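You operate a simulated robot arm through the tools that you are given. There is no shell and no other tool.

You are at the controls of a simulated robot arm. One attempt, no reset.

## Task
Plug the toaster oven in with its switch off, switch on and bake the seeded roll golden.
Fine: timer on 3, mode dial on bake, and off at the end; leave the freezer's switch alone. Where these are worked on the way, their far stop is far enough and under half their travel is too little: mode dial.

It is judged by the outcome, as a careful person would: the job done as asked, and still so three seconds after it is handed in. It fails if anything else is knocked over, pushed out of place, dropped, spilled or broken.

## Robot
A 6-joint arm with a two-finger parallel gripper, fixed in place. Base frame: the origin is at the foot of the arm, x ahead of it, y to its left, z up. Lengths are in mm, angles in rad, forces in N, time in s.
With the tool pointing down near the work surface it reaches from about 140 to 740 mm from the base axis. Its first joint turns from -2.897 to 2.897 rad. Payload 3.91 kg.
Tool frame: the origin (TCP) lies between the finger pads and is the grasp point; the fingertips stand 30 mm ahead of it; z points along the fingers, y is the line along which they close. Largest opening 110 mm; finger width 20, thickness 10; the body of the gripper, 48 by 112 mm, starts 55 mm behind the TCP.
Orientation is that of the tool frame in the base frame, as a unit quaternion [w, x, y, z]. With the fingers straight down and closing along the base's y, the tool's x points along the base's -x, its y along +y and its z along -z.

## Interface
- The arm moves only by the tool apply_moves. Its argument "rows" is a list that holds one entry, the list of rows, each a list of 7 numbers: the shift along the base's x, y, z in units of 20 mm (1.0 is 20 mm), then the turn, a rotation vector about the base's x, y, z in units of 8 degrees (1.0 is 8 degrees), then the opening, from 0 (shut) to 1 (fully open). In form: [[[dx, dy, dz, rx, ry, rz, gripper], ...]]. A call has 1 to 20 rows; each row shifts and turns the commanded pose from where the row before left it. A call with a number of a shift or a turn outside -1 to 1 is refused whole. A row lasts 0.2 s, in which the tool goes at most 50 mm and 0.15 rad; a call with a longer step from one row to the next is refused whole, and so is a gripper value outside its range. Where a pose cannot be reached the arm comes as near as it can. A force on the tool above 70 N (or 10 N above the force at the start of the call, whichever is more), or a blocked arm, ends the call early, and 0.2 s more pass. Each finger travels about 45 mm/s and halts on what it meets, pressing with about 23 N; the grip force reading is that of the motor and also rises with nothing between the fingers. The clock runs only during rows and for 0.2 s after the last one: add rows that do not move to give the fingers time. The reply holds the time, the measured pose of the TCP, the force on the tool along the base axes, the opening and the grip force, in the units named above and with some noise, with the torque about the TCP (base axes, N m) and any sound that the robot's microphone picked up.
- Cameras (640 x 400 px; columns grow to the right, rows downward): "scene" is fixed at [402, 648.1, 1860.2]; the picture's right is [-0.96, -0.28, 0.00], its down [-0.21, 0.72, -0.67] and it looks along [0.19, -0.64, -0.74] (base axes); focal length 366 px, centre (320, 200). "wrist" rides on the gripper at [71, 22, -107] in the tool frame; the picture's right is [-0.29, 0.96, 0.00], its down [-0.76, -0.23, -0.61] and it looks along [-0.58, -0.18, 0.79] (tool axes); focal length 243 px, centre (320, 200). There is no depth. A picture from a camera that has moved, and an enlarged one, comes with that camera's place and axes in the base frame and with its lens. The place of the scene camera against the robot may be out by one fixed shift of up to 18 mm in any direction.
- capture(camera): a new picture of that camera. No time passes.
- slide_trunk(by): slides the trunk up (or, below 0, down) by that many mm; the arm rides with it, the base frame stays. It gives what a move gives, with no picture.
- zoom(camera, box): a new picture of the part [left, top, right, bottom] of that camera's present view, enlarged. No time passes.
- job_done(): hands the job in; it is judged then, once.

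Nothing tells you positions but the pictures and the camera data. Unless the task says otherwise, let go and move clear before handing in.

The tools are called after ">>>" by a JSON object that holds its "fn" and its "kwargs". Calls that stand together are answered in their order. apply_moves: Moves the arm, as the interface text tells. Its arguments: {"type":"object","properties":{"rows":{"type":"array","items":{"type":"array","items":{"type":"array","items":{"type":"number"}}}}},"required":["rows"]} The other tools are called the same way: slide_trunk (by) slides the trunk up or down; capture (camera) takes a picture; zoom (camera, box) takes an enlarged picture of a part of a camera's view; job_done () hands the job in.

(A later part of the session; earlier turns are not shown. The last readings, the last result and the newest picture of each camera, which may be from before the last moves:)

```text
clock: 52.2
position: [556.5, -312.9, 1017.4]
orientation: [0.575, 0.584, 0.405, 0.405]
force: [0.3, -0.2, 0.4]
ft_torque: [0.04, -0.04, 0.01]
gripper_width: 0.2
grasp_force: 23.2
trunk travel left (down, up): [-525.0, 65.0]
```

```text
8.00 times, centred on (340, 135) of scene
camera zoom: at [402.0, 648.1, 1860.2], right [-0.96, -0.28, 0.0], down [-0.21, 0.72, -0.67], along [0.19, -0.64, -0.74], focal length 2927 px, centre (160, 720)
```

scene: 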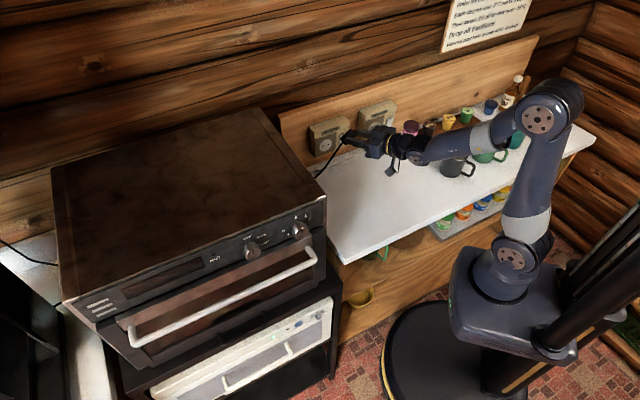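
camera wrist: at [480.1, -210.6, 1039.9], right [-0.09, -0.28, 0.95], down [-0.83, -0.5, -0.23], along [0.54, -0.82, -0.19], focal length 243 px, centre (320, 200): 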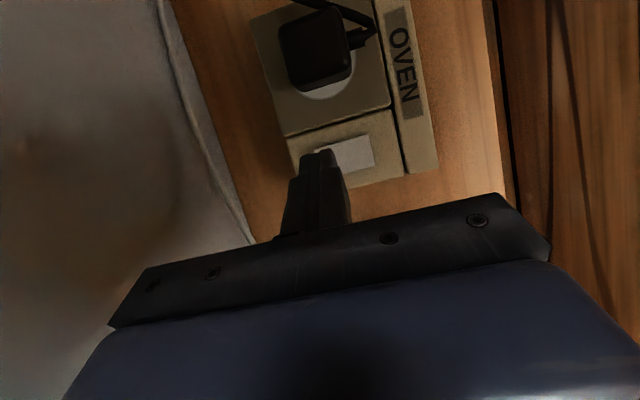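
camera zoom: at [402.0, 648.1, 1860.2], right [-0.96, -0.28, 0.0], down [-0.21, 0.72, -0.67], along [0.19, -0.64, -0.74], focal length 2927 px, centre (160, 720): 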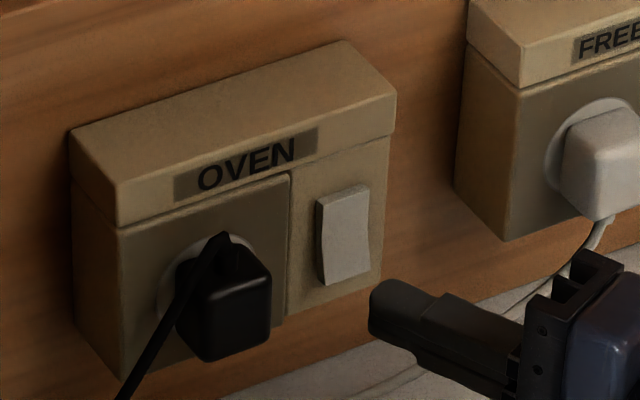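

Lined up with the lower half of the rocker. Pressing in now.

>>> {"fn": "apply_moves", "kwargs": {"rows": [[[0.175, -0.179, 0.05, 0, 0, 0, 0], [0.175, -0.179, 0, 0, 0, 0, 0], [0.175, -0.179, 0, 0, 0, 0, 0], [0.105, -0.107, 0, 0, 0, 0, 0], [0.07, -0.0715, 0, 0, 0, 0, 0], [0.07, -0.0715, 0, 0, 0, 0, 0], [0.07, -0.0715, 0, 0, 0, 0, 0], [0.07, -0.0715, 0, 0, 0, 0, 0], [0.07, -0.0715, 0, 0, 0, 0, 0]]]}}

>>> {"fn": "zoom", "kwargs": {"camera": "scene", "box": [300, 110, 380, 160]}}

```text
clock: 54.2
position: [573.8, -330.9, 1017.7]
orientation: [0.574, 0.585, 0.405, 0.405]
force: [-12.5, 9.6, -0.1]
ft_torque: [-0.08, -0.09, -0.05]
gripper_width: 0.0
grasp_force: 23.5
trunk travel left (down, up): [-525.0, 65.0]
```

```text
8.00 times, centred on (340, 135) of scene
camera zoom: at [402.0, 648.1, 1860.2], right [-0.96, -0.28, 0.0], down [-0.21, 0.72, -0.67], along [0.19, -0.64, -0.74], focal length 2927 px, centre (160, 720)
```

zoom: 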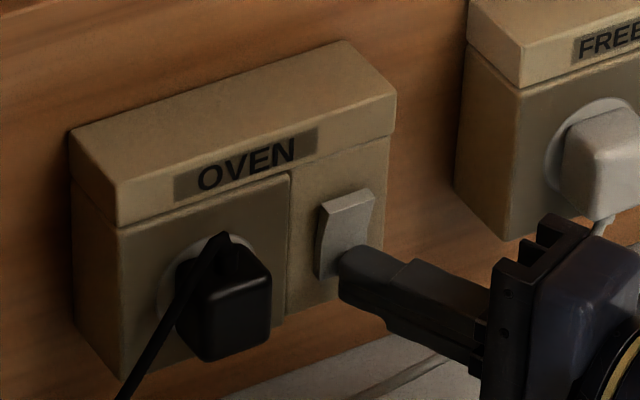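

The rocker's top has come out, so it has flipped on. I'll back off and check the rocker and the oven.

>>> {"fn": "apply_moves", "kwargs": {"rows": [[[-0.35, 0.357, 0, 0, 0, 0, 0], [-0.7, 0.714, 0, 0, 0, 0, 0], [-0.7, 0.714, 0, 0, 0, 0, 0], [0, 0, 0, 0, 0, 0, 0]]]}}

>>> {"fn": "zoom", "kwargs": {"camera": "scene", "box": [324, 125, 364, 150]}}

>>> {"fn": "zoom", "kwargs": {"camera": "scene", "box": [200, 200, 340, 288]}}

>>> {"fn": "zoom", "kwargs": {"camera": "scene", "box": [40, 230, 360, 400]}}

```text
clock: 55.2
position: [539.7, -296.7, 1017.9]
orientation: [0.575, 0.585, 0.404, 0.405]
force: [-0.5, 0.3, -0.7]
ft_torque: [0.0, 0.02, 0.02]
gripper_width: 0.1
grasp_force: 23.1
trunk travel left (down, up): [-525.0, 65.0]
```

```text
16.00 times, centred on (344, 138) of scene
camera zoom: at [402.0, 648.1, 1860.2], right [-0.96, -0.28, 0.0], down [-0.21, 0.72, -0.67], along [0.19, -0.64, -0.74], focal length 5853 px, centre (-64, 1200)
```

zoom: 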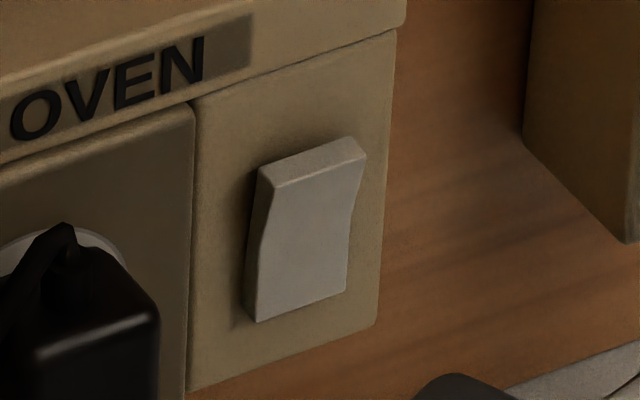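

```text
4.55 times, centred on (270, 244) of scene
camera zoom: at [402.0, 648.1, 1860.2], right [-0.96, -0.28, 0.0], down [-0.21, 0.72, -0.67], along [0.19, -0.64, -0.74], focal length 1663 px, centre (547, 0)
```

zoom: 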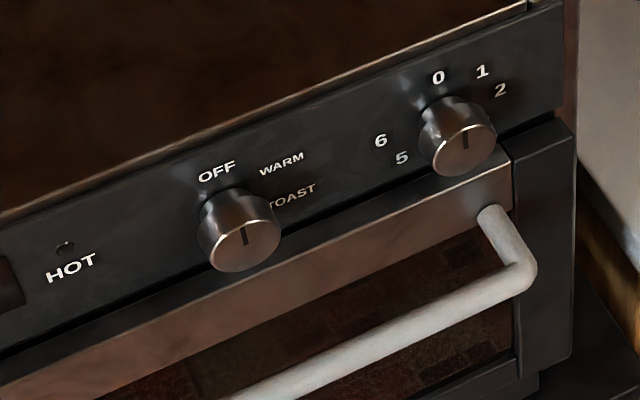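

```text
2.00 times, centred on (200, 315) of scene
camera zoom: at [402.0, 648.1, 1860.2], right [-0.96, -0.28, 0.0], down [-0.21, 0.72, -0.67], along [0.19, -0.64, -0.74], focal length 732 px, centre (560, -30)
```

zoom: 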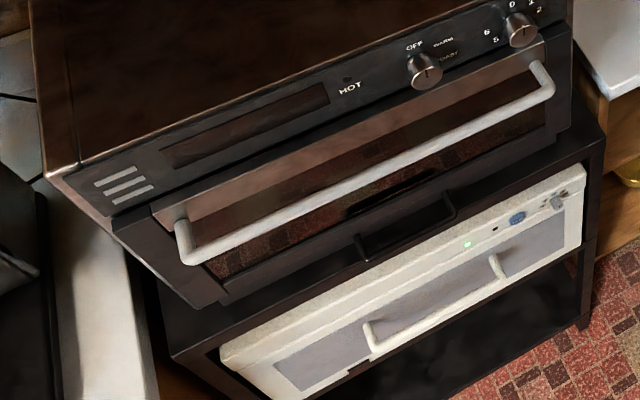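

The switch is on and matches the freezer's rocker. Next come the oven's dials. I'll raise the arm, back away from the wall, and turn the wrist around so I can look at the oven front.

>>> {"fn": "apply_moves", "kwargs": {"rows": [[[-0.6, 0.97, 0.5, 0, 0, 0, 0], [-0.6, 0.97, 1.0, 0, 0, 0, 0], [-0.6, 0.97, 1.0, 0, 0, 0, 0], [-0.6, 0.97, 1.0, 0, 0, 0, 0], [-0.6, 0.97, 1.0, 0, 0, 0, 0], [0.1, 1.0, 0.5, 0, 0, 0.94, 0], [0.1, 1.0, 0.5, 0, 0, 0.94, 0], [0.1, 1.0, 0.5, 0, 0, 0.94, 0], [0.1, 1.0, 0.5, 0, 0, 0.94, 0], [0.1, 1.0, 0.5, 0, 0, 0.94, 0], [0.1, 1.0, 0.5, 0, 0, 0.94, 0], [0.1, 1.0, 0.5, 0, 0, 0.94, 0], [0.1, 1.0, 0.5, 0, 0, 0.94, 0], [0, 0, 0, 0, 0, 0, 0]]]}}

>>> {"fn": "capture", "kwargs": {"camera": "scene"}}

>>> {"fn": "capture", "kwargs": {"camera": "wrist"}}

```text
clock: 58.2
position: [486.4, -55.6, 1191.1]
orientation: [0.295, 0.302, 0.644, 0.639]
force: [0.0, 0.4, -0.7]
ft_torque: [0.03, 0.0, -0.01]
gripper_width: 0.0
grasp_force: 22.9
out of reach, approached as far as the arm can: row 4, 5
trunk travel left (down, up): [-525.0, 65.0]
```

```text
taken
```

scene: 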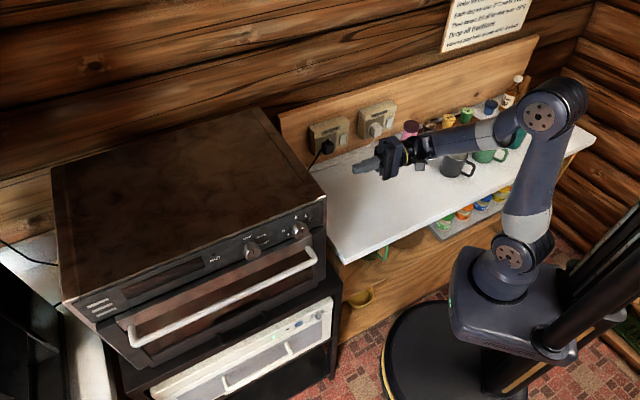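

```text
taken
camera wrist: at [359.4, -70.7, 1214.5], right [0.2, -0.22, 0.95], down [0.02, -0.97, -0.23], along [0.98, 0.07, -0.19], focal length 243 px, centre (320, 200)
```

wrist: 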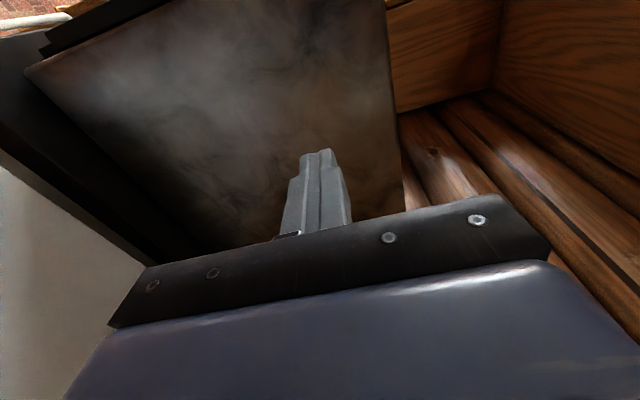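

Now I'll pitch the tool down and move out in front of the oven.

>>> {"fn": "apply_moves", "kwargs": {"rows": [[[-0.2, 0.6, 0, -0.603, 0.718, 0, 0], [-0.2, 0.6, 0, -0.603, 0.718, 0, 0], [-0.2, 0.6, 0, -0.603, 0.718, 0, 0], [-0.2, 0.6, 0, -0.603, 0.718, 0, 0], [-0.2, 0.6, 0, -0.603, 0.718, 0, 0], [-0.2, 0.6, 0, -0.603, 0.718, 0, 0], [-0.2, 0.6, 0, -0.603, 0.718, 0, 0], [-0.2, 0.6, 0, -0.603, 0.718, 0, 0], [-0.2, 0.6, 0, -0.603, 0.718, 0, 0], [-0.2, 0.6, 0, -0.603, 0.718, 0, 0], [-0.2, 0.6, 0, -0.603, 0.718, 0, 0], [-0.2, 0.6, 0, -0.603, 0.718, 0, 0], [0, 0, 0, 0, 0, 0, 0]]]}}

>>> {"fn": "capture", "kwargs": {"camera": "scene"}}

>>> {"fn": "capture", "kwargs": {"camera": "wrist"}}

```text
clock: 61.0
position: [440.1, 89.2, 1189.7]
orientation: [-0.002, 0.427, 0.904, -0.006]
force: [-0.1, -0.1, -0.4]
ft_torque: [0.0, 0.0, 0.0]
gripper_width: 0.1
grasp_force: 23.6
trunk travel left (down, up): [-525.0, 65.0]
```

```text
taken
```

scene: 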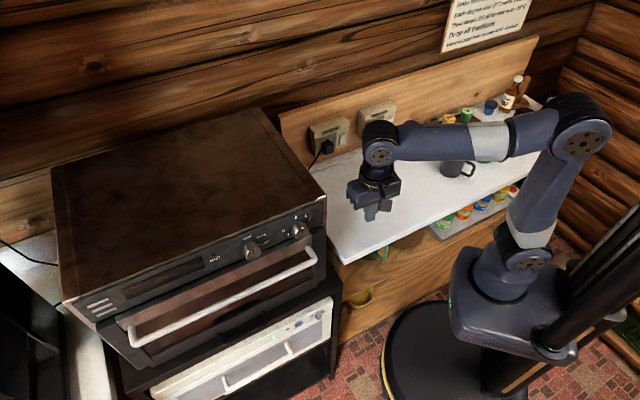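

```text
taken
camera wrist: at [411.8, 157.9, 1296.2], right [0.92, 0.39, -0.01], down [0.31, -0.73, 0.61], along [0.23, -0.57, -0.79], focal length 243 px, centre (320, 200)
```

wrist: 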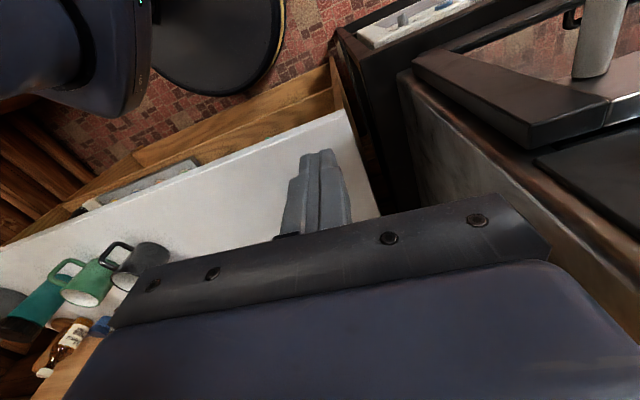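

The wrist is free again. I'll move in front of the oven and tilt to look squarely at its control panel and window.

>>> {"fn": "apply_moves", "kwargs": {"rows": [[[-0.2, 0.85, -0.2, 0, 0, 0.31, 0.3], [-0.2, 0.85, -0.2, 0, 0, 0.31, 0.6], [-0.05, 0.85, -0.5, -0.67, -0.656, 0, 1], [-0.05, 0.85, -0.5, -0.67, -0.656, 0, 1], [-0.05, 0.85, -0.5, -0.67, -0.656, 0, 1], [0, 0.85, -0.6, -0.67, -0.656, 0, 1], [0, 0.85, -0.6, -0.67, -0.656, 0, 1], [0, 0.85, -0.6, -0.67, -0.656, 0, 1], [0, 0.85, -0.6, 0, 0, 0, 1], [0, 0, 0, 0, 0, 0, 1]]]}}

>>> {"fn": "capture", "kwargs": {"camera": "scene"}}

>>> {"fn": "capture", "kwargs": {"camera": "wrist"}}

```text
clock: 63.2
position: [427.4, 243.4, 1104.4]
orientation: [0.351, 0.36, 0.851, -0.154]
force: [-0.4, -0.2, 0.0]
ft_torque: [-0.01, 0.03, 0.0]
gripper_width: 109.9
grasp_force: 0.0
trunk travel left (down, up): [-525.0, 65.0]
```

```text
taken
```

scene: 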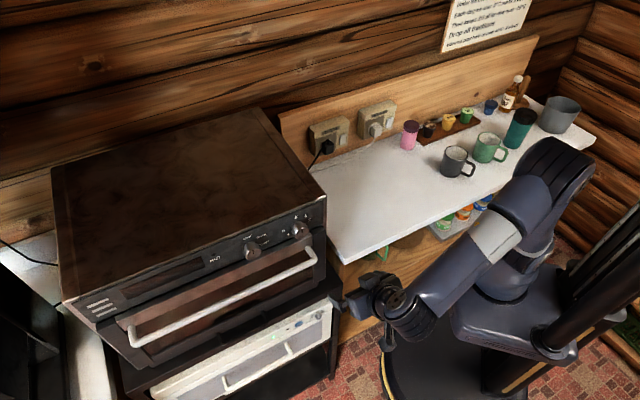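

```text
taken
camera wrist: at [356.3, 347.3, 1129.7], right [0.83, 0.52, 0.2], down [-0.09, -0.23, 0.97], along [0.55, -0.82, -0.15], focal length 243 px, centre (320, 200)
```

wrist: 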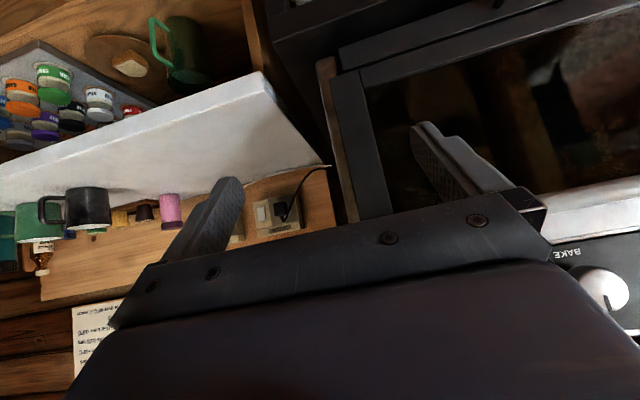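

I can see the lower shelf now, with something like bread on a wooden board, and part of the oven front. I'll zoom in on both.

>>> {"fn": "zoom", "kwargs": {"camera": "wrist", "box": [60, 0, 260, 125]}}

>>> {"fn": "zoom", "kwargs": {"camera": "wrist", "box": [320, 20, 640, 220]}}

>>> {"fn": "zoom", "kwargs": {"camera": "wrist", "box": [520, 180, 640, 330]}}

>>> {"fn": "zoom", "kwargs": {"camera": "scene", "box": [340, 220, 420, 310]}}

```text
3.20 times, centred on (160, 62) of wrist
camera zoom: at [356.3, 347.3, 1129.7], right [0.83, 0.52, 0.2], down [-0.09, -0.23, 0.97], along [0.55, -0.82, -0.15], focal length 776 px, centre (832, 640)
```

zoom: 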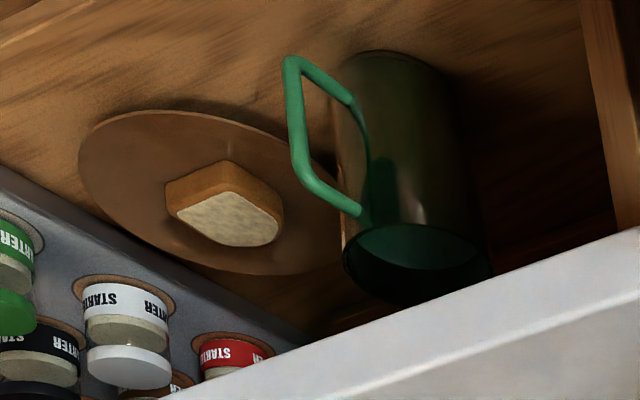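

```text
2.00 times, centred on (480, 120) of wrist
camera zoom: at [356.3, 347.3, 1129.7], right [0.83, 0.52, 0.2], down [-0.09, -0.23, 0.97], along [0.55, -0.82, -0.15], focal length 485 px, centre (0, 360)
```

zoom: 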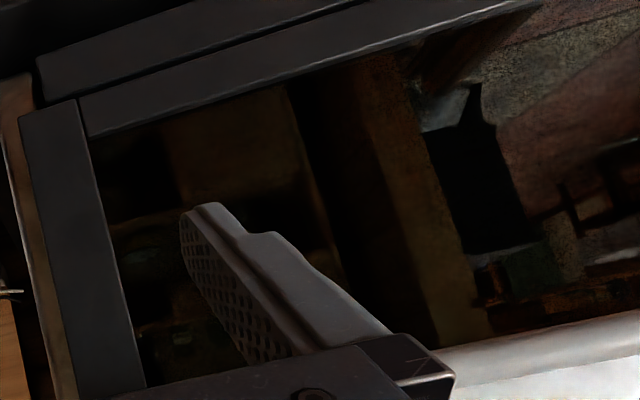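

```text
2.67 times, centred on (580, 255) of wrist
camera zoom: at [356.3, 347.3, 1129.7], right [0.83, 0.52, 0.2], down [-0.09, -0.23, 0.97], along [0.55, -0.82, -0.15], focal length 647 px, centre (-373, 53)
```

zoom: 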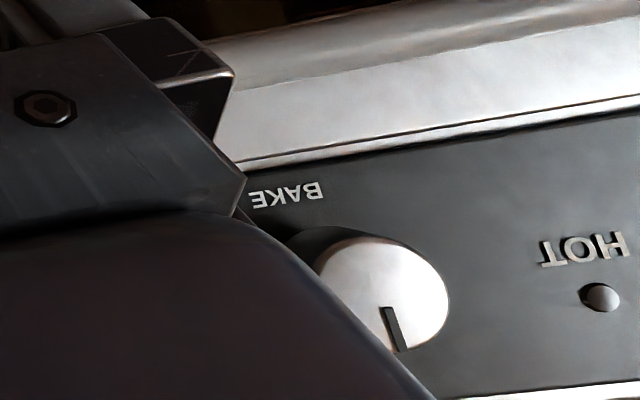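

```text
4.44 times, centred on (380, 265) of scene
camera zoom: at [402.0, 648.1, 1860.2], right [-0.96, -0.28, 0.0], down [-0.21, 0.72, -0.67], along [0.19, -0.64, -0.74], focal length 1626 px, centre (53, -89)
```

zoom: 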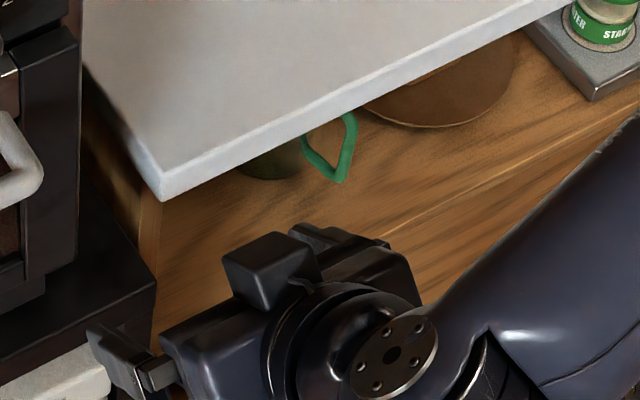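

The knobs are higher than I first assumed: mode dial near (648, 288, 1212), timer near (567, 211, 1212). BAKE sits at the lower right of the mode dial. I'll raise the trunk for reach, then take a higher view of the panel.

>>> {"fn": "slide_trunk", "kwargs": {"by": 60}}

>>> {"fn": "apply_moves", "kwargs": {"rows": [[[0.1, 0.8, 0.8, 0, 0, 0, 1], [0.2, 0.8, 0.8, 0, 0, 0, 1], [0.3, 0.8, 0.8, 0, 0, 0, 1], [0.3, 0.8, 0.8, 0, 0, 0, 1], [0.4, 0.8, 0.8, 0, 0, 0, 1], [0.5, 0.8, 0.8, 0, 0, 0, 1], [0.4, 0.8, 0.6, 0, 0, 0, 1], [0, 0, 0, 0, 0, 0, 1]]]}}

>>> {"fn": "capture", "kwargs": {"camera": "wrist"}}

>>> {"fn": "capture", "kwargs": {"camera": "scene"}}

```text
clock: 64.2
position: [428.6, 241.2, 1165.0]
orientation: [0.351, 0.359, 0.852, -0.152]
force: [-0.1, 0.6, 1.1]
ft_torque: [0.01, 0.03, 0.0]
gripper_width: 110.0
grasp_force: 0.0
trunk travel left (down, up): [-585.0, 5.0]
```

```text
clock: 66.0
position: [470.5, 354.6, 1274.2]
orientation: [0.351, 0.359, 0.851, -0.153]
force: [-0.5, 0.2, 0.2]
ft_torque: [-0.04, 0.02, 0.01]
gripper_width: 110.0
grasp_force: 0.0
trunk travel left (down, up): [-585.0, 5.0]
```

```text
taken
camera wrist: at [398.7, 459.6, 1299.1], right [0.83, 0.52, 0.2], down [-0.08, -0.23, 0.97], along [0.55, -0.82, -0.15], focal length 243 px, centre (320, 200)
```

wrist: 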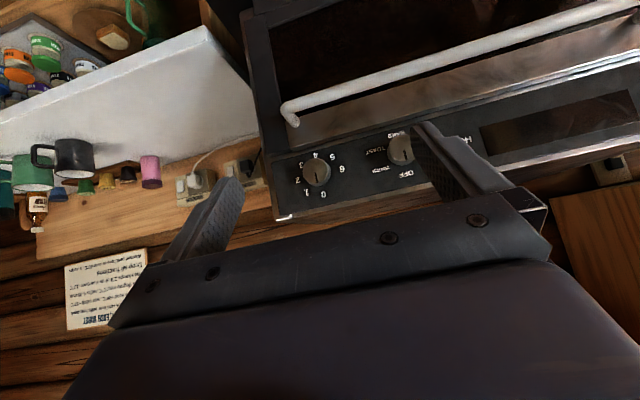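

```text
taken
```

scene: 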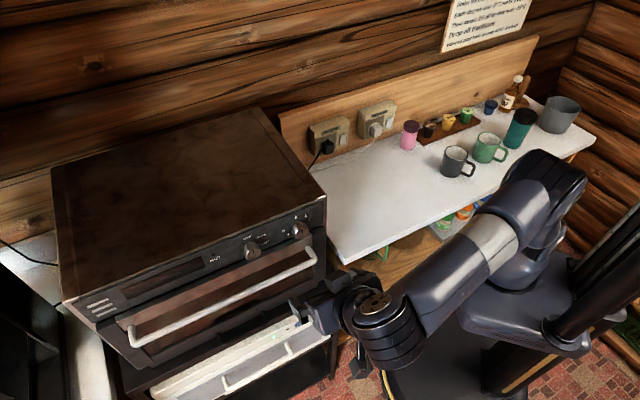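

>>> {"fn": "zoom", "kwargs": {"camera": "wrist", "box": [270, 120, 440, 220]}}

>>> {"fn": "zoom", "kwargs": {"camera": "wrist", "box": [240, 0, 640, 200]}}

>>> {"fn": "zoom", "kwargs": {"camera": "scene", "box": [100, 240, 340, 390]}}

```text
3.76 times, centred on (355, 170) of wrist
camera zoom: at [398.7, 459.6, 1299.1], right [0.83, 0.52, 0.2], down [-0.08, -0.23, 0.97], along [0.55, -0.82, -0.15], focal length 913 px, centre (188, 313)
```

zoom: 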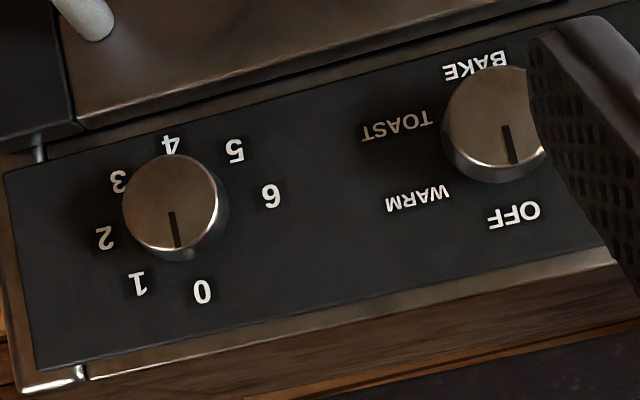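

```text
1.60 times, centred on (440, 100) of wrist
camera zoom: at [398.7, 459.6, 1299.1], right [0.83, 0.52, 0.2], down [-0.08, -0.23, 0.97], along [0.55, -0.82, -0.15], focal length 388 px, centre (128, 360)
```

zoom: 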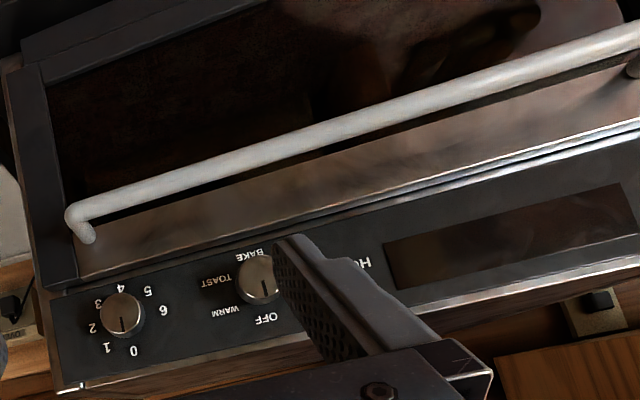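

```text
2.67 times, centred on (220, 315) of scene
camera zoom: at [402.0, 648.1, 1860.2], right [-0.96, -0.28, 0.0], down [-0.21, 0.72, -0.67], along [0.19, -0.64, -0.74], focal length 976 px, centre (587, -107)
```

zoom: 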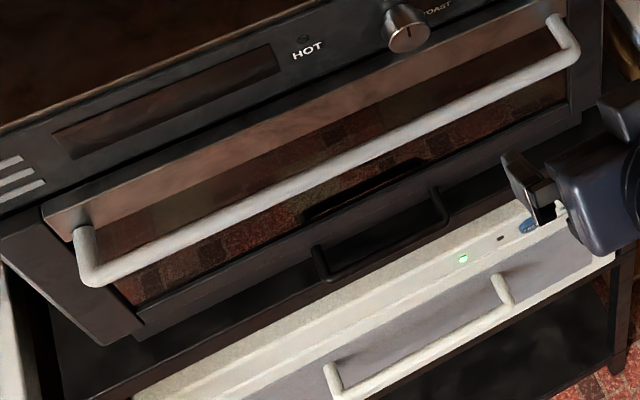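

Both dials have 45° steps, so BAKE and 3 are each 135° clockwise. Before operating them I want to confirm the roll is inside, so I'll look through the window from lower down.

>>> {"fn": "apply_moves", "kwargs": {"rows": [[[0.4, 0, -0.9, 0, 0, 0, 1], [0.4, 0, -0.9, 0, 0, 0, 1], [0.4, 0, -0.9, 0, 0, 0, 1], [0.4, 0, -0.9, 0, 0, 0, 1], [0.4, 0, -0.9, 0, 0, 0, 1], [0.4, 0.05, -0.9, 0, 0, 0, 1], [0.4, 0.05, -0.9, 0, 0, 0, 1], [0.4, 0.1, -0.9, 0, 0, 0, 1], [0.35, 0.1, -0.9, 0, 0, 0, 1], [0, 0, 0, 0, 0, 0, 1]]]}}

>>> {"fn": "capture", "kwargs": {"camera": "wrist"}}

>>> {"fn": "zoom", "kwargs": {"camera": "wrist", "box": [240, 0, 640, 250]}}

```text
clock: 68.2
position: [544.1, 359.3, 1111.0]
orientation: [0.351, 0.359, 0.851, -0.152]
force: [0.1, -0.2, 0.4]
ft_torque: [0.05, 0.0, -0.02]
gripper_width: 110.1
grasp_force: 0.0
trunk travel left (down, up): [-585.0, 5.0]
```

```text
taken
camera wrist: at [472.4, 464.9, 1136.0], right [0.83, 0.52, 0.2], down [-0.09, -0.23, 0.97], along [0.55, -0.82, -0.15], focal length 243 px, centre (320, 200)
```

wrist: 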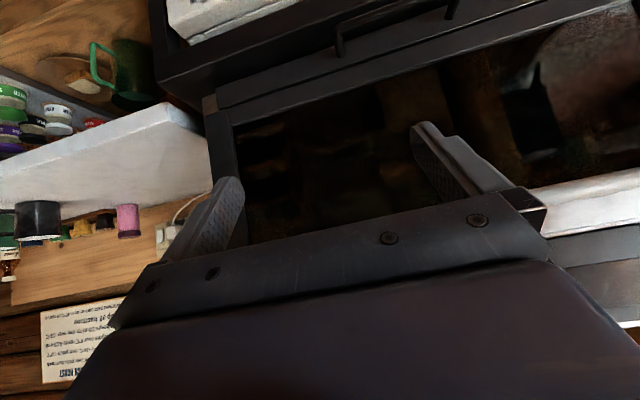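

```text
1.60 times, centred on (440, 125) of wrist
camera zoom: at [472.4, 464.9, 1136.0], right [0.83, 0.52, 0.2], down [-0.09, -0.23, 0.97], along [0.55, -0.82, -0.15], focal length 388 px, centre (128, 320)
```

zoom: 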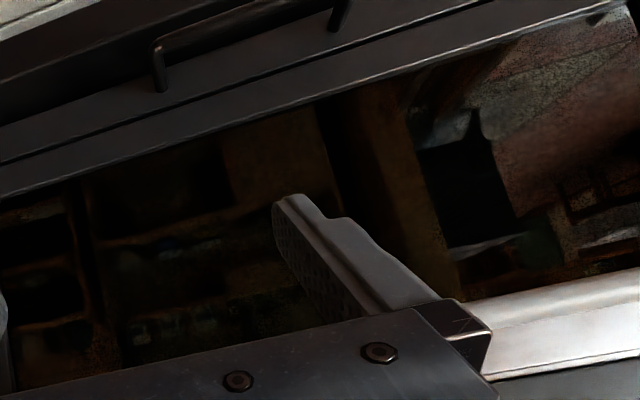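

The window mostly reflects the room. I'll look around the rest of the scene for the roll before working the dials.

>>> {"fn": "zoom", "kwargs": {"camera": "scene", "box": [0, 220, 160, 400]}}

>>> {"fn": "zoom", "kwargs": {"camera": "scene", "box": [60, 270, 340, 400]}}

>>> {"fn": "zoom", "kwargs": {"camera": "wrist", "box": [0, 0, 240, 150]}}

>>> {"fn": "zoom", "kwargs": {"camera": "scene", "box": [100, 250, 330, 360]}}

```text
2.22 times, centred on (80, 310) of scene
camera zoom: at [402.0, 648.1, 1860.2], right [-0.96, -0.28, 0.0], down [-0.21, 0.72, -0.67], along [0.19, -0.64, -0.74], focal length 813 px, centre (853, -44)
```

zoom: 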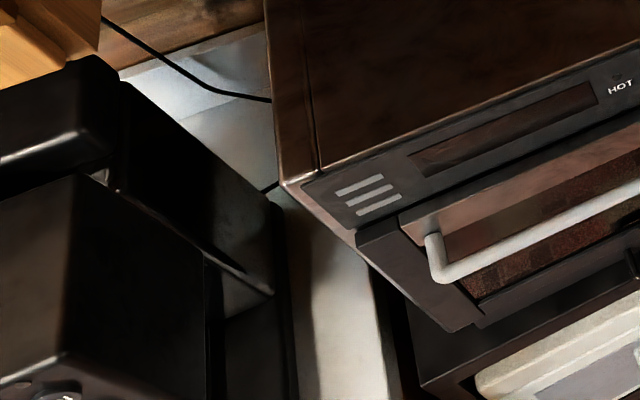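

```text
2.29 times, centred on (200, 335) of scene
camera zoom: at [402.0, 648.1, 1860.2], right [-0.96, -0.28, 0.0], down [-0.21, 0.72, -0.67], along [0.19, -0.64, -0.74], focal length 836 px, centre (594, -109)
```

zoom: 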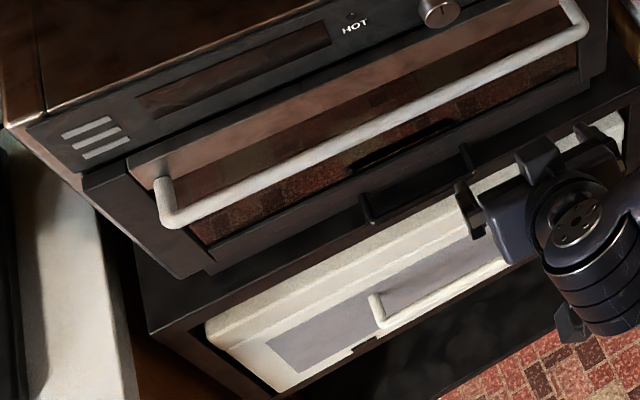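

```text
2.67 times, centred on (120, 75) of wrist
camera zoom: at [472.4, 464.9, 1136.0], right [0.83, 0.52, 0.2], down [-0.09, -0.23, 0.97], along [0.55, -0.82, -0.15], focal length 647 px, centre (853, 533)
```

zoom: 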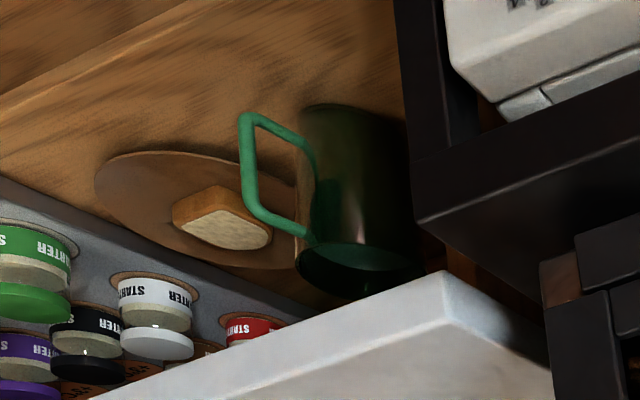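

```text
2.78 times, centred on (215, 305) of scene
camera zoom: at [402.0, 648.1, 1860.2], right [-0.96, -0.28, 0.0], down [-0.21, 0.72, -0.67], along [0.19, -0.64, -0.74], focal length 1018 px, centre (612, -92)
```

zoom: 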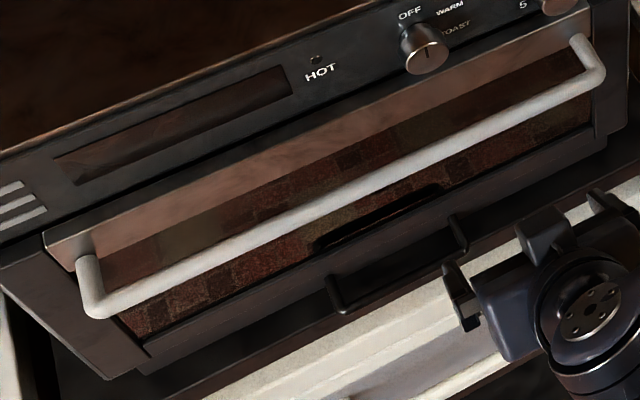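

The roll isn't outside anywhere obvious; only a plain slice sits on the shelf board. So I take it to be in the oven, and will confirm once things are lit. Knob centres are: mode (638, 289, 1217), timer (562, 216, 1218). I'll point the tool at the panel and pre-roll it counter-clockwise.

>>> {"fn": "apply_moves", "kwargs": {"rows": [[[0.1, 0.15, 1.0, -0.667, -0.65, 0, 0.6], [0.1, 0.15, 1.0, -0.667, -0.65, 0, 0.5], [0.1, 0.15, 1.0, -0.667, -0.65, 0, 0.5], [0.1, 0.15, 1.0, -0.667, -0.65, 0, 0.5], [0.1, 0.15, 1.0, -0.667, -0.65, 0, 0.5], [0.1, 0.15, 1.0, -0.667, -0.65, 0, 0.5], [0, 0, 0, -0.6466, 0.66, 0, 0.5], [0, 0, 0, -0.6466, 0.66, 0, 0.5], [0, 0, 0, -0.6466, 0.66, 0, 0.5], [0, 0, 0, -0.6466, 0.66, 0, 0.5], [0, 0, 0, -0.6466, 0.66, 0, 0.5], [0, 0, 0, -0.6466, 0.66, 0, 0.5], [0, 0, 0, -0.6466, 0.66, 0, 0.5], [0, 0, 0, -0.6466, 0.66, 0, 0.5], [0, 0, 0, 0, 0, 0, 0.5]]]}}

>>> {"fn": "capture", "kwargs": {"camera": "wrist"}}

>>> {"fn": "capture", "kwargs": {"camera": "scene"}}

```text
clock: 71.4
position: [555.8, 379.1, 1230.2]
orientation: [0.429, -0.082, 0.7, -0.565]
force: [-1.1, 0.1, 0.1]
ft_torque: [0.01, 0.02, 0.03]
gripper_width: 55.1
grasp_force: 0.0
trunk travel left (down, up): [-585.0, 5.0]
```

```text
taken
camera wrist: at [445.1, 419.5, 1174.8], right [0.53, 0.51, -0.68], down [-0.04, 0.81, 0.58], along [0.84, -0.29, 0.45], focal length 243 px, centre (320, 200)
```

wrist: 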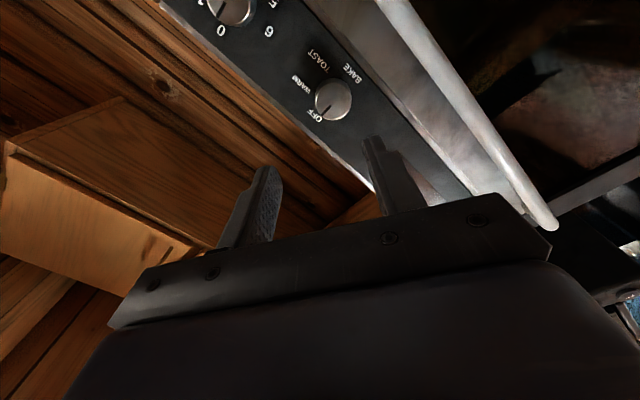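

```text
taken
```

scene: 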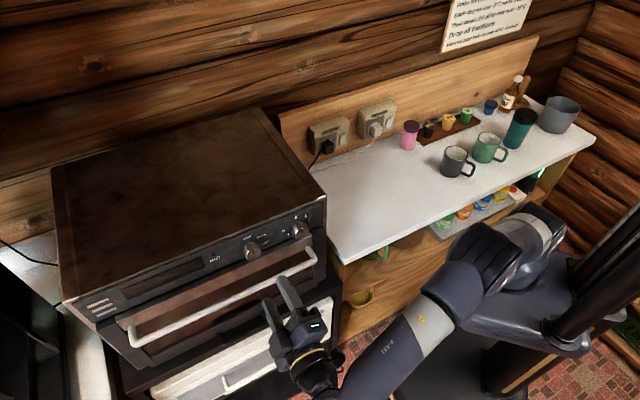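

Rolling works freely here. I'll continue the pre-roll.

>>> {"fn": "apply_moves", "kwargs": {"rows": [[[0, 0, 0, -0.6466, 0.66, 0, 0.5], [0, 0, 0, -0.6466, 0.66, 0, 0.5], [0, 0, 0, -0.6466, 0.66, 0, 0.5], [0, 0, 0, -0.6466, 0.66, 0, 0.5], [0, 0, 0, -0.6466, 0.66, 0, 0.5], [0, 0, 0, -0.6466, 0.66, 0, 0.5], [0, 0, 0, -0.6466, 0.66, 0, 0.5], [0, 0, 0, -0.6466, 0.66, 0, 0.5], [0, 0, 0, -0.6466, 0.66, 0, 0.5], [0, 0, 0, -0.6466, 0.66, 0, 0.5], [0, 0, 0, -0.6466, 0.66, 0, 0.5], [0, 0, 0, -0.6466, 0.66, 0, 0.5], [0, 0, 0, -0.6466, 0.66, 0, 0.5], [0, 0, 0, -0.6466, 0.66, 0, 0.5], [0, 0, 0, -0.6466, 0.66, 0, 0.5], [0, 0, 0, 0, 0, 0, 0.5]]]}}

>>> {"fn": "capture", "kwargs": {"camera": "wrist"}}

```text
clock: 74.8
position: [557.1, 378.8, 1229.8]
orientation: [0.215, 0.626, -0.323, 0.676]
force: [-0.1, -0.2, -0.5]
ft_torque: [-0.01, -0.01, 0.03]
gripper_width: 55.2
grasp_force: 0.0
trunk travel left (down, up): [-585.0, 5.0]
```

```text
taken
camera wrist: at [456.3, 430.2, 1296.5], right [-0.63, -0.63, -0.45], down [-0.17, 0.68, -0.71], along [0.76, -0.37, -0.54], focal length 243 px, centre (320, 200)
```

wrist: 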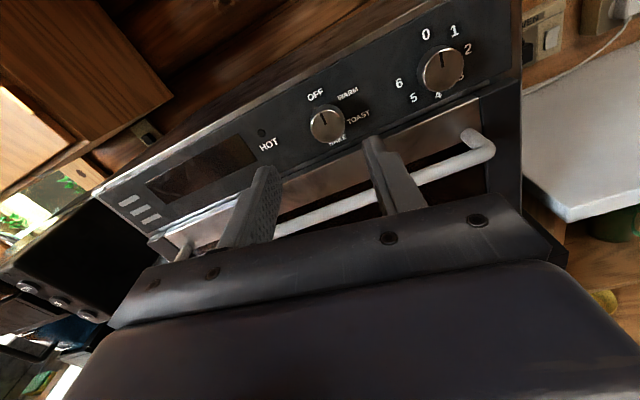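

>>> {"fn": "zoom", "kwargs": {"camera": "wrist", "box": [290, 20, 490, 160]}}

>>> {"fn": "zoom", "kwargs": {"camera": "wrist", "box": [290, 80, 370, 160]}}

```text
2.86 times, centred on (390, 90) of wrist
camera zoom: at [456.3, 430.2, 1296.5], right [-0.63, -0.63, -0.45], down [-0.17, 0.68, -0.71], along [0.76, -0.37, -0.54], focal length 693 px, centre (120, 514)
```

zoom: 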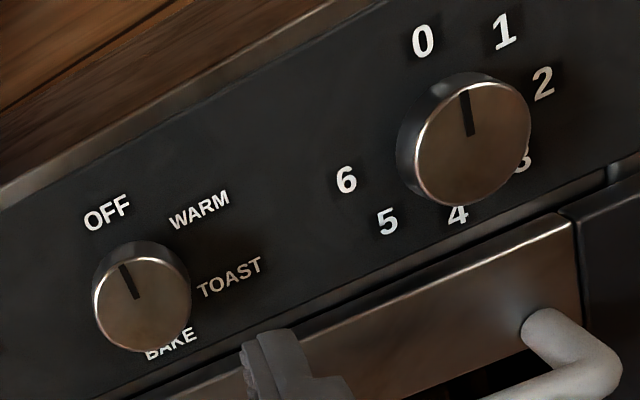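

```text
5.00 times, centred on (330, 120) of wrist
camera zoom: at [456.3, 430.2, 1296.5], right [-0.63, -0.63, -0.45], down [-0.17, 0.68, -0.71], along [0.76, -0.37, -0.54], focal length 1213 px, centre (270, 600)
```

zoom: 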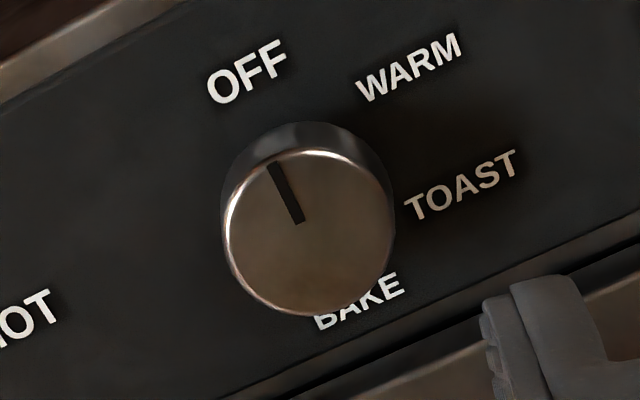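

I have a clear view: both pointers at OFF and 0. I'll line up on the mode dial and approach until the fingertips reach the knob's face.

>>> {"fn": "apply_moves", "kwargs": {"rows": [[[-0.09, -0.09, -0.6, 0, 0, 0, 0.5], [0.63, -0.643, 0, 0, 0, 0, 0.5], [0.63, -0.643, 0, 0, 0, 0, 0.5], [0.63, -0.643, 0, 0, 0, 0, 0.5], [0.63, -0.643, 0, 0, 0, 0, 0.5], [0.55, -0.56, 0, 0, 0, 0, 0.5], [0, 0, 0, 0, 0, 0, 0.5]]]}}

>>> {"fn": "capture", "kwargs": {"camera": "wrist"}}

>>> {"fn": "zoom", "kwargs": {"camera": "scene", "box": [200, 200, 340, 288]}}

```text
clock: 76.4
position: [615.5, 312.7, 1219.9]
orientation: [0.215, 0.626, -0.324, 0.676]
force: [0.2, -0.2, 0.2]
ft_torque: [0.01, 0.0, 0.0]
gripper_width: 55.0
grasp_force: 0.0
trunk travel left (down, up): [-585.0, 5.0]
```

```text
taken
camera wrist: at [515.6, 364.5, 1284.9], right [-0.63, -0.63, -0.45], down [-0.17, 0.68, -0.71], along [0.76, -0.37, -0.54], focal length 243 px, centre (320, 200)
```

wrist: 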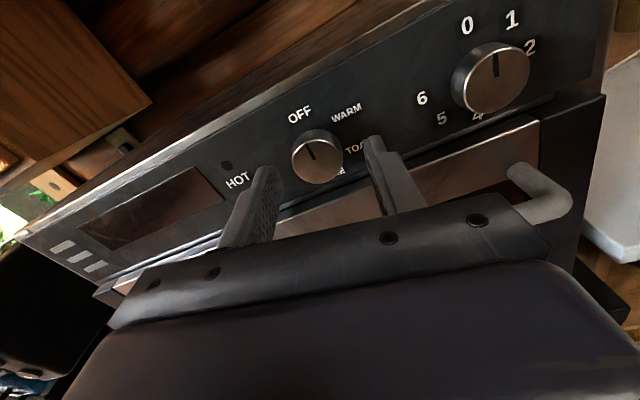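

```text
4.55 times, centred on (270, 244) of scene
camera zoom: at [402.0, 648.1, 1860.2], right [-0.96, -0.28, 0.0], down [-0.21, 0.72, -0.67], along [0.19, -0.64, -0.74], focal length 1663 px, centre (547, 0)
```

zoom: 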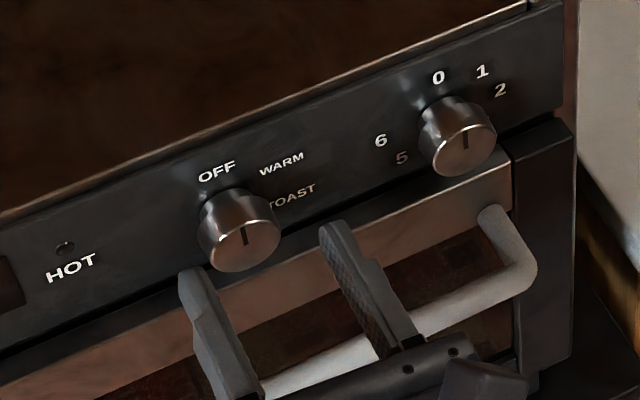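

The tool axis lines up with the mode dial's centre. I'll advance around the knob and close.

>>> {"fn": "apply_moves", "kwargs": {"rows": [[[0.3, -0.31, -0.05, 0, 0, 0, 0.5], [0.3, -0.31, -0.04, 0, 0, 0, 0.5], [0.28, -0.28, 0, 0, 0, 0, 0.5], [0, 0, 0, 0, 0, 0, 0.35], [0, 0, 0, 0, 0, 0, 0.2], [0, 0, 0, 0, 0, 0, 0.1], [0, 0, 0, 0, 0, 0, 0.1]]]}}

>>> {"fn": "capture", "kwargs": {"camera": "wrist"}}

>>> {"fn": "zoom", "kwargs": {"camera": "scene", "box": [200, 200, 340, 288]}}

```text
clock: 78.0
position: [635.7, 297.7, 1218.4]
orientation: [0.213, 0.626, -0.323, 0.677]
force: [25.8, 17.3, 14.5]
ft_torque: [0.11, -0.27, 0.96]
gripper_width: 34.9
grasp_force: 44.9
trunk travel left (down, up): [-585.0, 5.0]
```

```text
taken
camera wrist: at [534.7, 349.4, 1282.7], right [-0.63, -0.64, -0.45], down [-0.18, 0.68, -0.71], along [0.76, -0.37, -0.54], focal length 243 px, centre (320, 200)
```

wrist: 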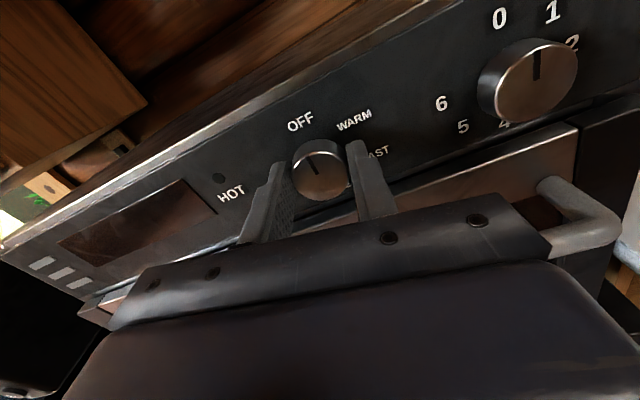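

```text
4.55 times, centred on (270, 244) of scene
camera zoom: at [402.0, 648.1, 1860.2], right [-0.96, -0.28, 0.0], down [-0.21, 0.72, -0.67], along [0.19, -0.64, -0.74], focal length 1663 px, centre (547, 0)
```

zoom: 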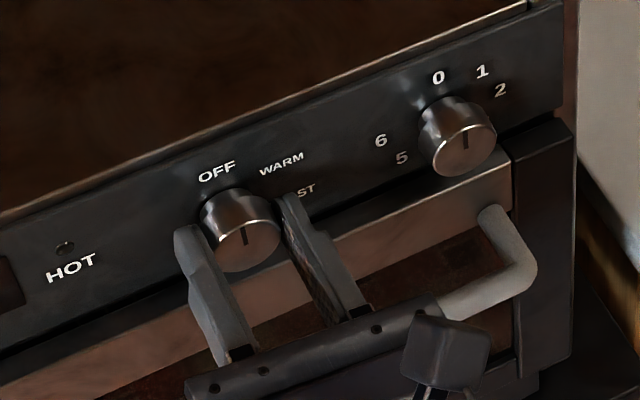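

The knob is gripped but off-centre by a couple of millimetres, with about 30 N sideways. I'll shift to relieve that.

>>> {"fn": "apply_moves", "kwargs": {"rows": [[[0.06, 0.06, 0.015, 0, 0, 0, 0.1], [0, 0, 0, 0, 0, 0, 0.1]]]}}

```text
clock: 78.6
position: [636.1, 299.4, 1218.1]
orientation: [0.214, 0.626, -0.324, 0.677]
force: [19.2, 14.8, 14.6]
ft_torque: [0.39, -0.17, 0.82]
gripper_width: 35.3
grasp_force: 44.8
trunk travel left (down, up): [-585.0, 5.0]
```

>>> {"fn": "apply_moves", "kwargs": {"rows": [[[0.08, 0.08, 0.04, 0, 0, 0, 0.1], [0.08, 0.08, 0.03, 0, 0, 0, 0.1], [0, 0, 0, 0, 0, 0, 0.1]]]}}

>>> {"fn": "capture", "kwargs": {"camera": "wrist"}}

```text
clock: 79.4
position: [633.7, 299.5, 1218.3]
orientation: [0.217, 0.626, -0.324, 0.675]
force: [-15.8, -6.3, -6.4]
ft_torque: [-0.33, -0.96, -0.89]
gripper_width: 34.6
grasp_force: 45.1
trunk travel left (down, up): [-585.0, 5.0]
```

```text
taken
camera wrist: at [535.8, 350.9, 1283.2], right [-0.64, -0.63, -0.45], down [-0.17, 0.68, -0.71], along [0.75, -0.38, -0.54], focal length 243 px, centre (320, 200)
```

wrist: 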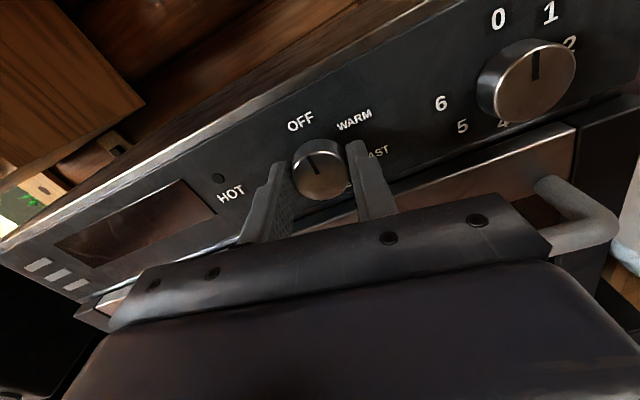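

>>> {"fn": "apply_moves", "kwargs": {"rows": [[[-0.04, -0.04, -0.02, 0, 0, 0, 0.1], [0, 0, 0, 0.663, -0.662, 0, 0.1], [0, 0, 0, 0.663, -0.662, 0, 0.1], [0, 0, 0, 0.663, -0.662, 0, 0.1], [0, 0, 0, 0.663, -0.662, 0, 0.1], [0, 0, 0, 0, 0, 0, 0.1]]]}}

>>> {"fn": "capture", "kwargs": {"camera": "wrist"}}

>>> {"fn": "zoom", "kwargs": {"camera": "scene", "box": [200, 200, 340, 288]}}

```text
clock: 80.8
position: [633.7, 296.8, 1217.9]
orientation: [0.035, 0.52, -0.478, 0.707]
force: [-25.3, -11.8, -24.5]
ft_torque: [0.19, 0.26, -0.9]
gripper_width: 35.0
grasp_force: 45.3
trunk travel left (down, up): [-585.0, 5.0]
```

```text
taken
camera wrist: at [514.7, 329.6, 1257.8], right [-0.39, -0.39, -0.84], down [0.05, 0.9, -0.44], along [0.92, -0.21, -0.33], focal length 243 px, centre (320, 200)
```

wrist: 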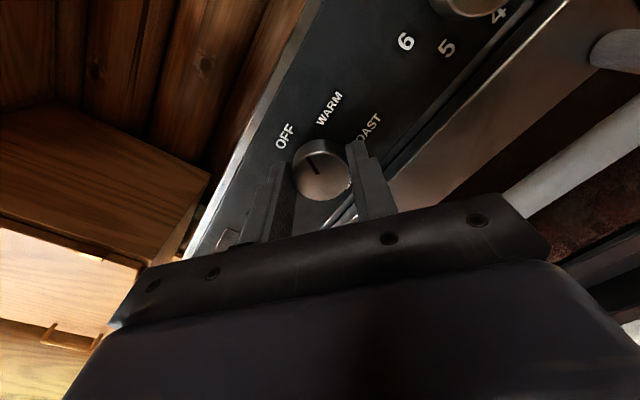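

```text
4.55 times, centred on (270, 244) of scene
camera zoom: at [402.0, 648.1, 1860.2], right [-0.96, -0.28, 0.0], down [-0.21, 0.72, -0.67], along [0.19, -0.64, -0.74], focal length 1663 px, centre (547, 0)
```

zoom: 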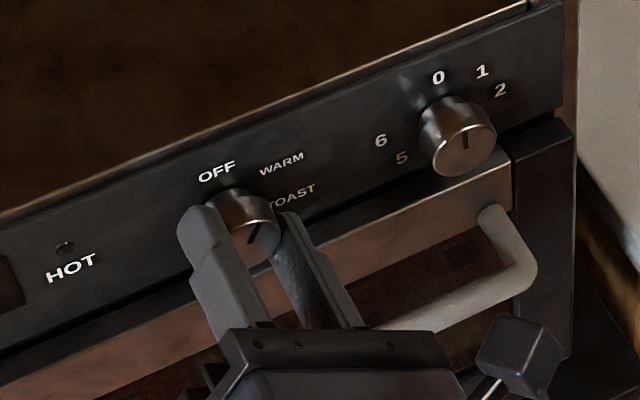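

The dial turns with the gripper. Side force has built up, suggesting the knob's axis is a few millimetres below the tool axis, so I'll shift down to centre it.

>>> {"fn": "apply_moves", "kwargs": {"rows": [[[0, 0, -0.1, 0, 0, 0, 0.1], [0, 0, -0.1, 0, 0, 0, 0.1], [0, 0, 0, 0, 0, 0, 0.1]]]}}

```text
clock: 81.6
position: [633.9, 297.3, 1216.7]
orientation: [0.03, 0.518, -0.477, 0.709]
force: [-19.2, -9.5, -3.0]
ft_torque: [0.7, 0.68, -0.15]
gripper_width: 34.9
grasp_force: 45.2
trunk travel left (down, up): [-585.0, 5.0]
```

>>> {"fn": "apply_moves", "kwargs": {"rows": [[[-0.05, -0.05, 0, 0, 0, 0, 0.1], [0, 0, 0, 0.663, -0.662, 0, 0.1], [0, 0, 0, 0.663, -0.662, 0, 0.1], [0, 0, 0, 0.663, -0.662, 0, 0.1], [0, 0, 0, 0.663, -0.662, 0, 0.1], [0, 0, 0, 0, 0, 0, 0.1]]]}}

>>> {"fn": "capture", "kwargs": {"camera": "wrist"}}

>>> {"fn": "zoom", "kwargs": {"camera": "scene", "box": [200, 200, 340, 288]}}

```text
clock: 83.0
position: [634.8, 296.7, 1216.5]
orientation: [-0.152, 0.378, -0.596, 0.692]
force: [-3.7, -2.2, 10.7]
ft_torque: [-0.33, -0.4, -0.96]
gripper_width: 35.0
grasp_force: 44.4
trunk travel left (down, up): [-585.0, 5.0]
```

```text
taken
camera wrist: at [505.6, 320.6, 1219.8], right [-0.04, -0.04, -1.0], down [0.14, 0.99, -0.05], along [0.99, -0.14, -0.03], focal length 243 px, centre (320, 200)
```

wrist: 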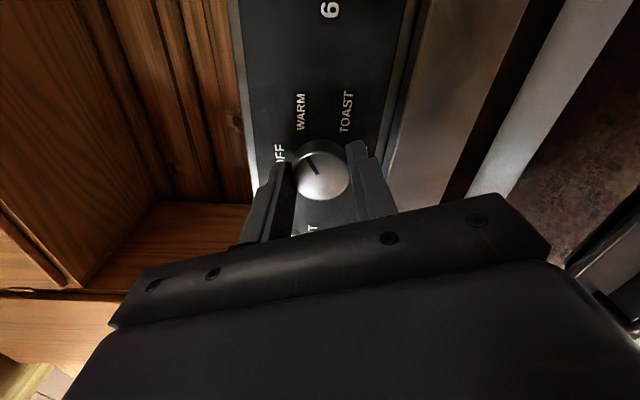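

```text
4.55 times, centred on (270, 244) of scene
camera zoom: at [402.0, 648.1, 1860.2], right [-0.96, -0.28, 0.0], down [-0.21, 0.72, -0.67], along [0.19, -0.64, -0.74], focal length 1663 px, centre (547, 0)
```

zoom: 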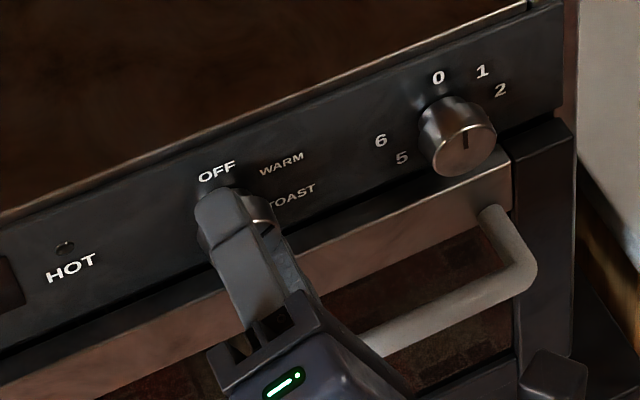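

The dial follows the gripper rigidly, now at about 60°, with low forces. I'll continue to 135°.

>>> {"fn": "apply_moves", "kwargs": {"rows": [[[0, 0, 0, 0.663, -0.662, 0, 0.1], [0, 0, 0, 0.663, -0.662, 0, 0.1], [0, 0, 0, 0.663, -0.662, 0, 0.1], [0, 0, 0, 0.663, -0.662, 0, 0.1], [0, 0, 0, 0.663, -0.662, 0, 0.1], [0, 0, 0, 0, 0, 0, 0.1]]]}}

>>> {"fn": "capture", "kwargs": {"camera": "wrist"}}

```text
clock: 84.4
position: [634.2, 296.9, 1215.6]
orientation: [0.364, -0.167, 0.687, -0.606]
force: [-1.4, -1.4, 10.9]
ft_torque: [-0.18, -0.21, -0.07]
gripper_width: 35.0
grasp_force: 45.1
trunk travel left (down, up): [-585.0, 5.0]
```

```text
taken
camera wrist: at [514.7, 329.7, 1173.3], right [0.4, 0.4, -0.83], down [0.04, 0.89, 0.45], along [0.92, -0.21, 0.34], focal length 243 px, centre (320, 200)
```

wrist: 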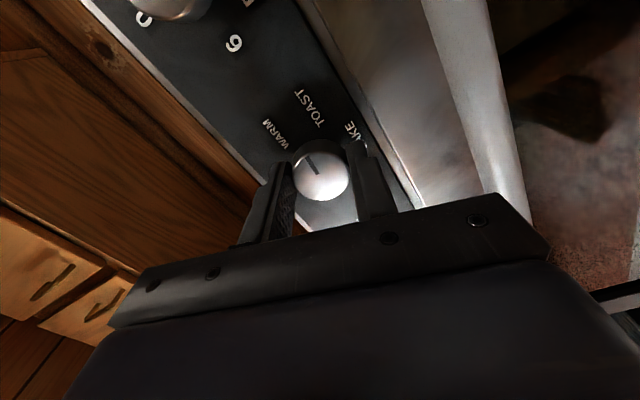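

>>> {"fn": "zoom", "kwargs": {"camera": "wrist", "box": [250, 80, 390, 220]}}

```text
2.86 times, centred on (320, 150) of wrist
camera zoom: at [514.7, 329.7, 1173.3], right [0.4, 0.4, -0.83], down [0.04, 0.89, 0.45], along [0.92, -0.21, 0.34], focal length 693 px, centre (320, 343)
```

zoom: 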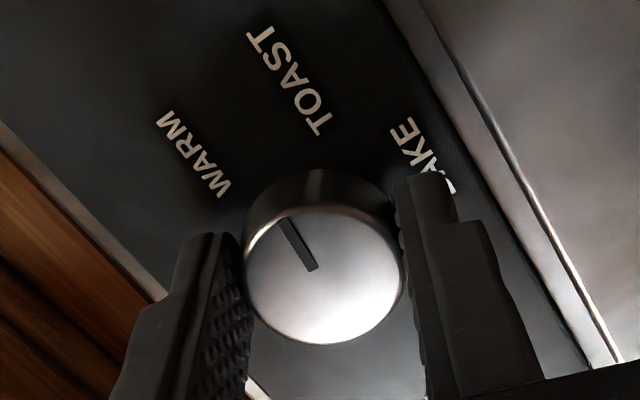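

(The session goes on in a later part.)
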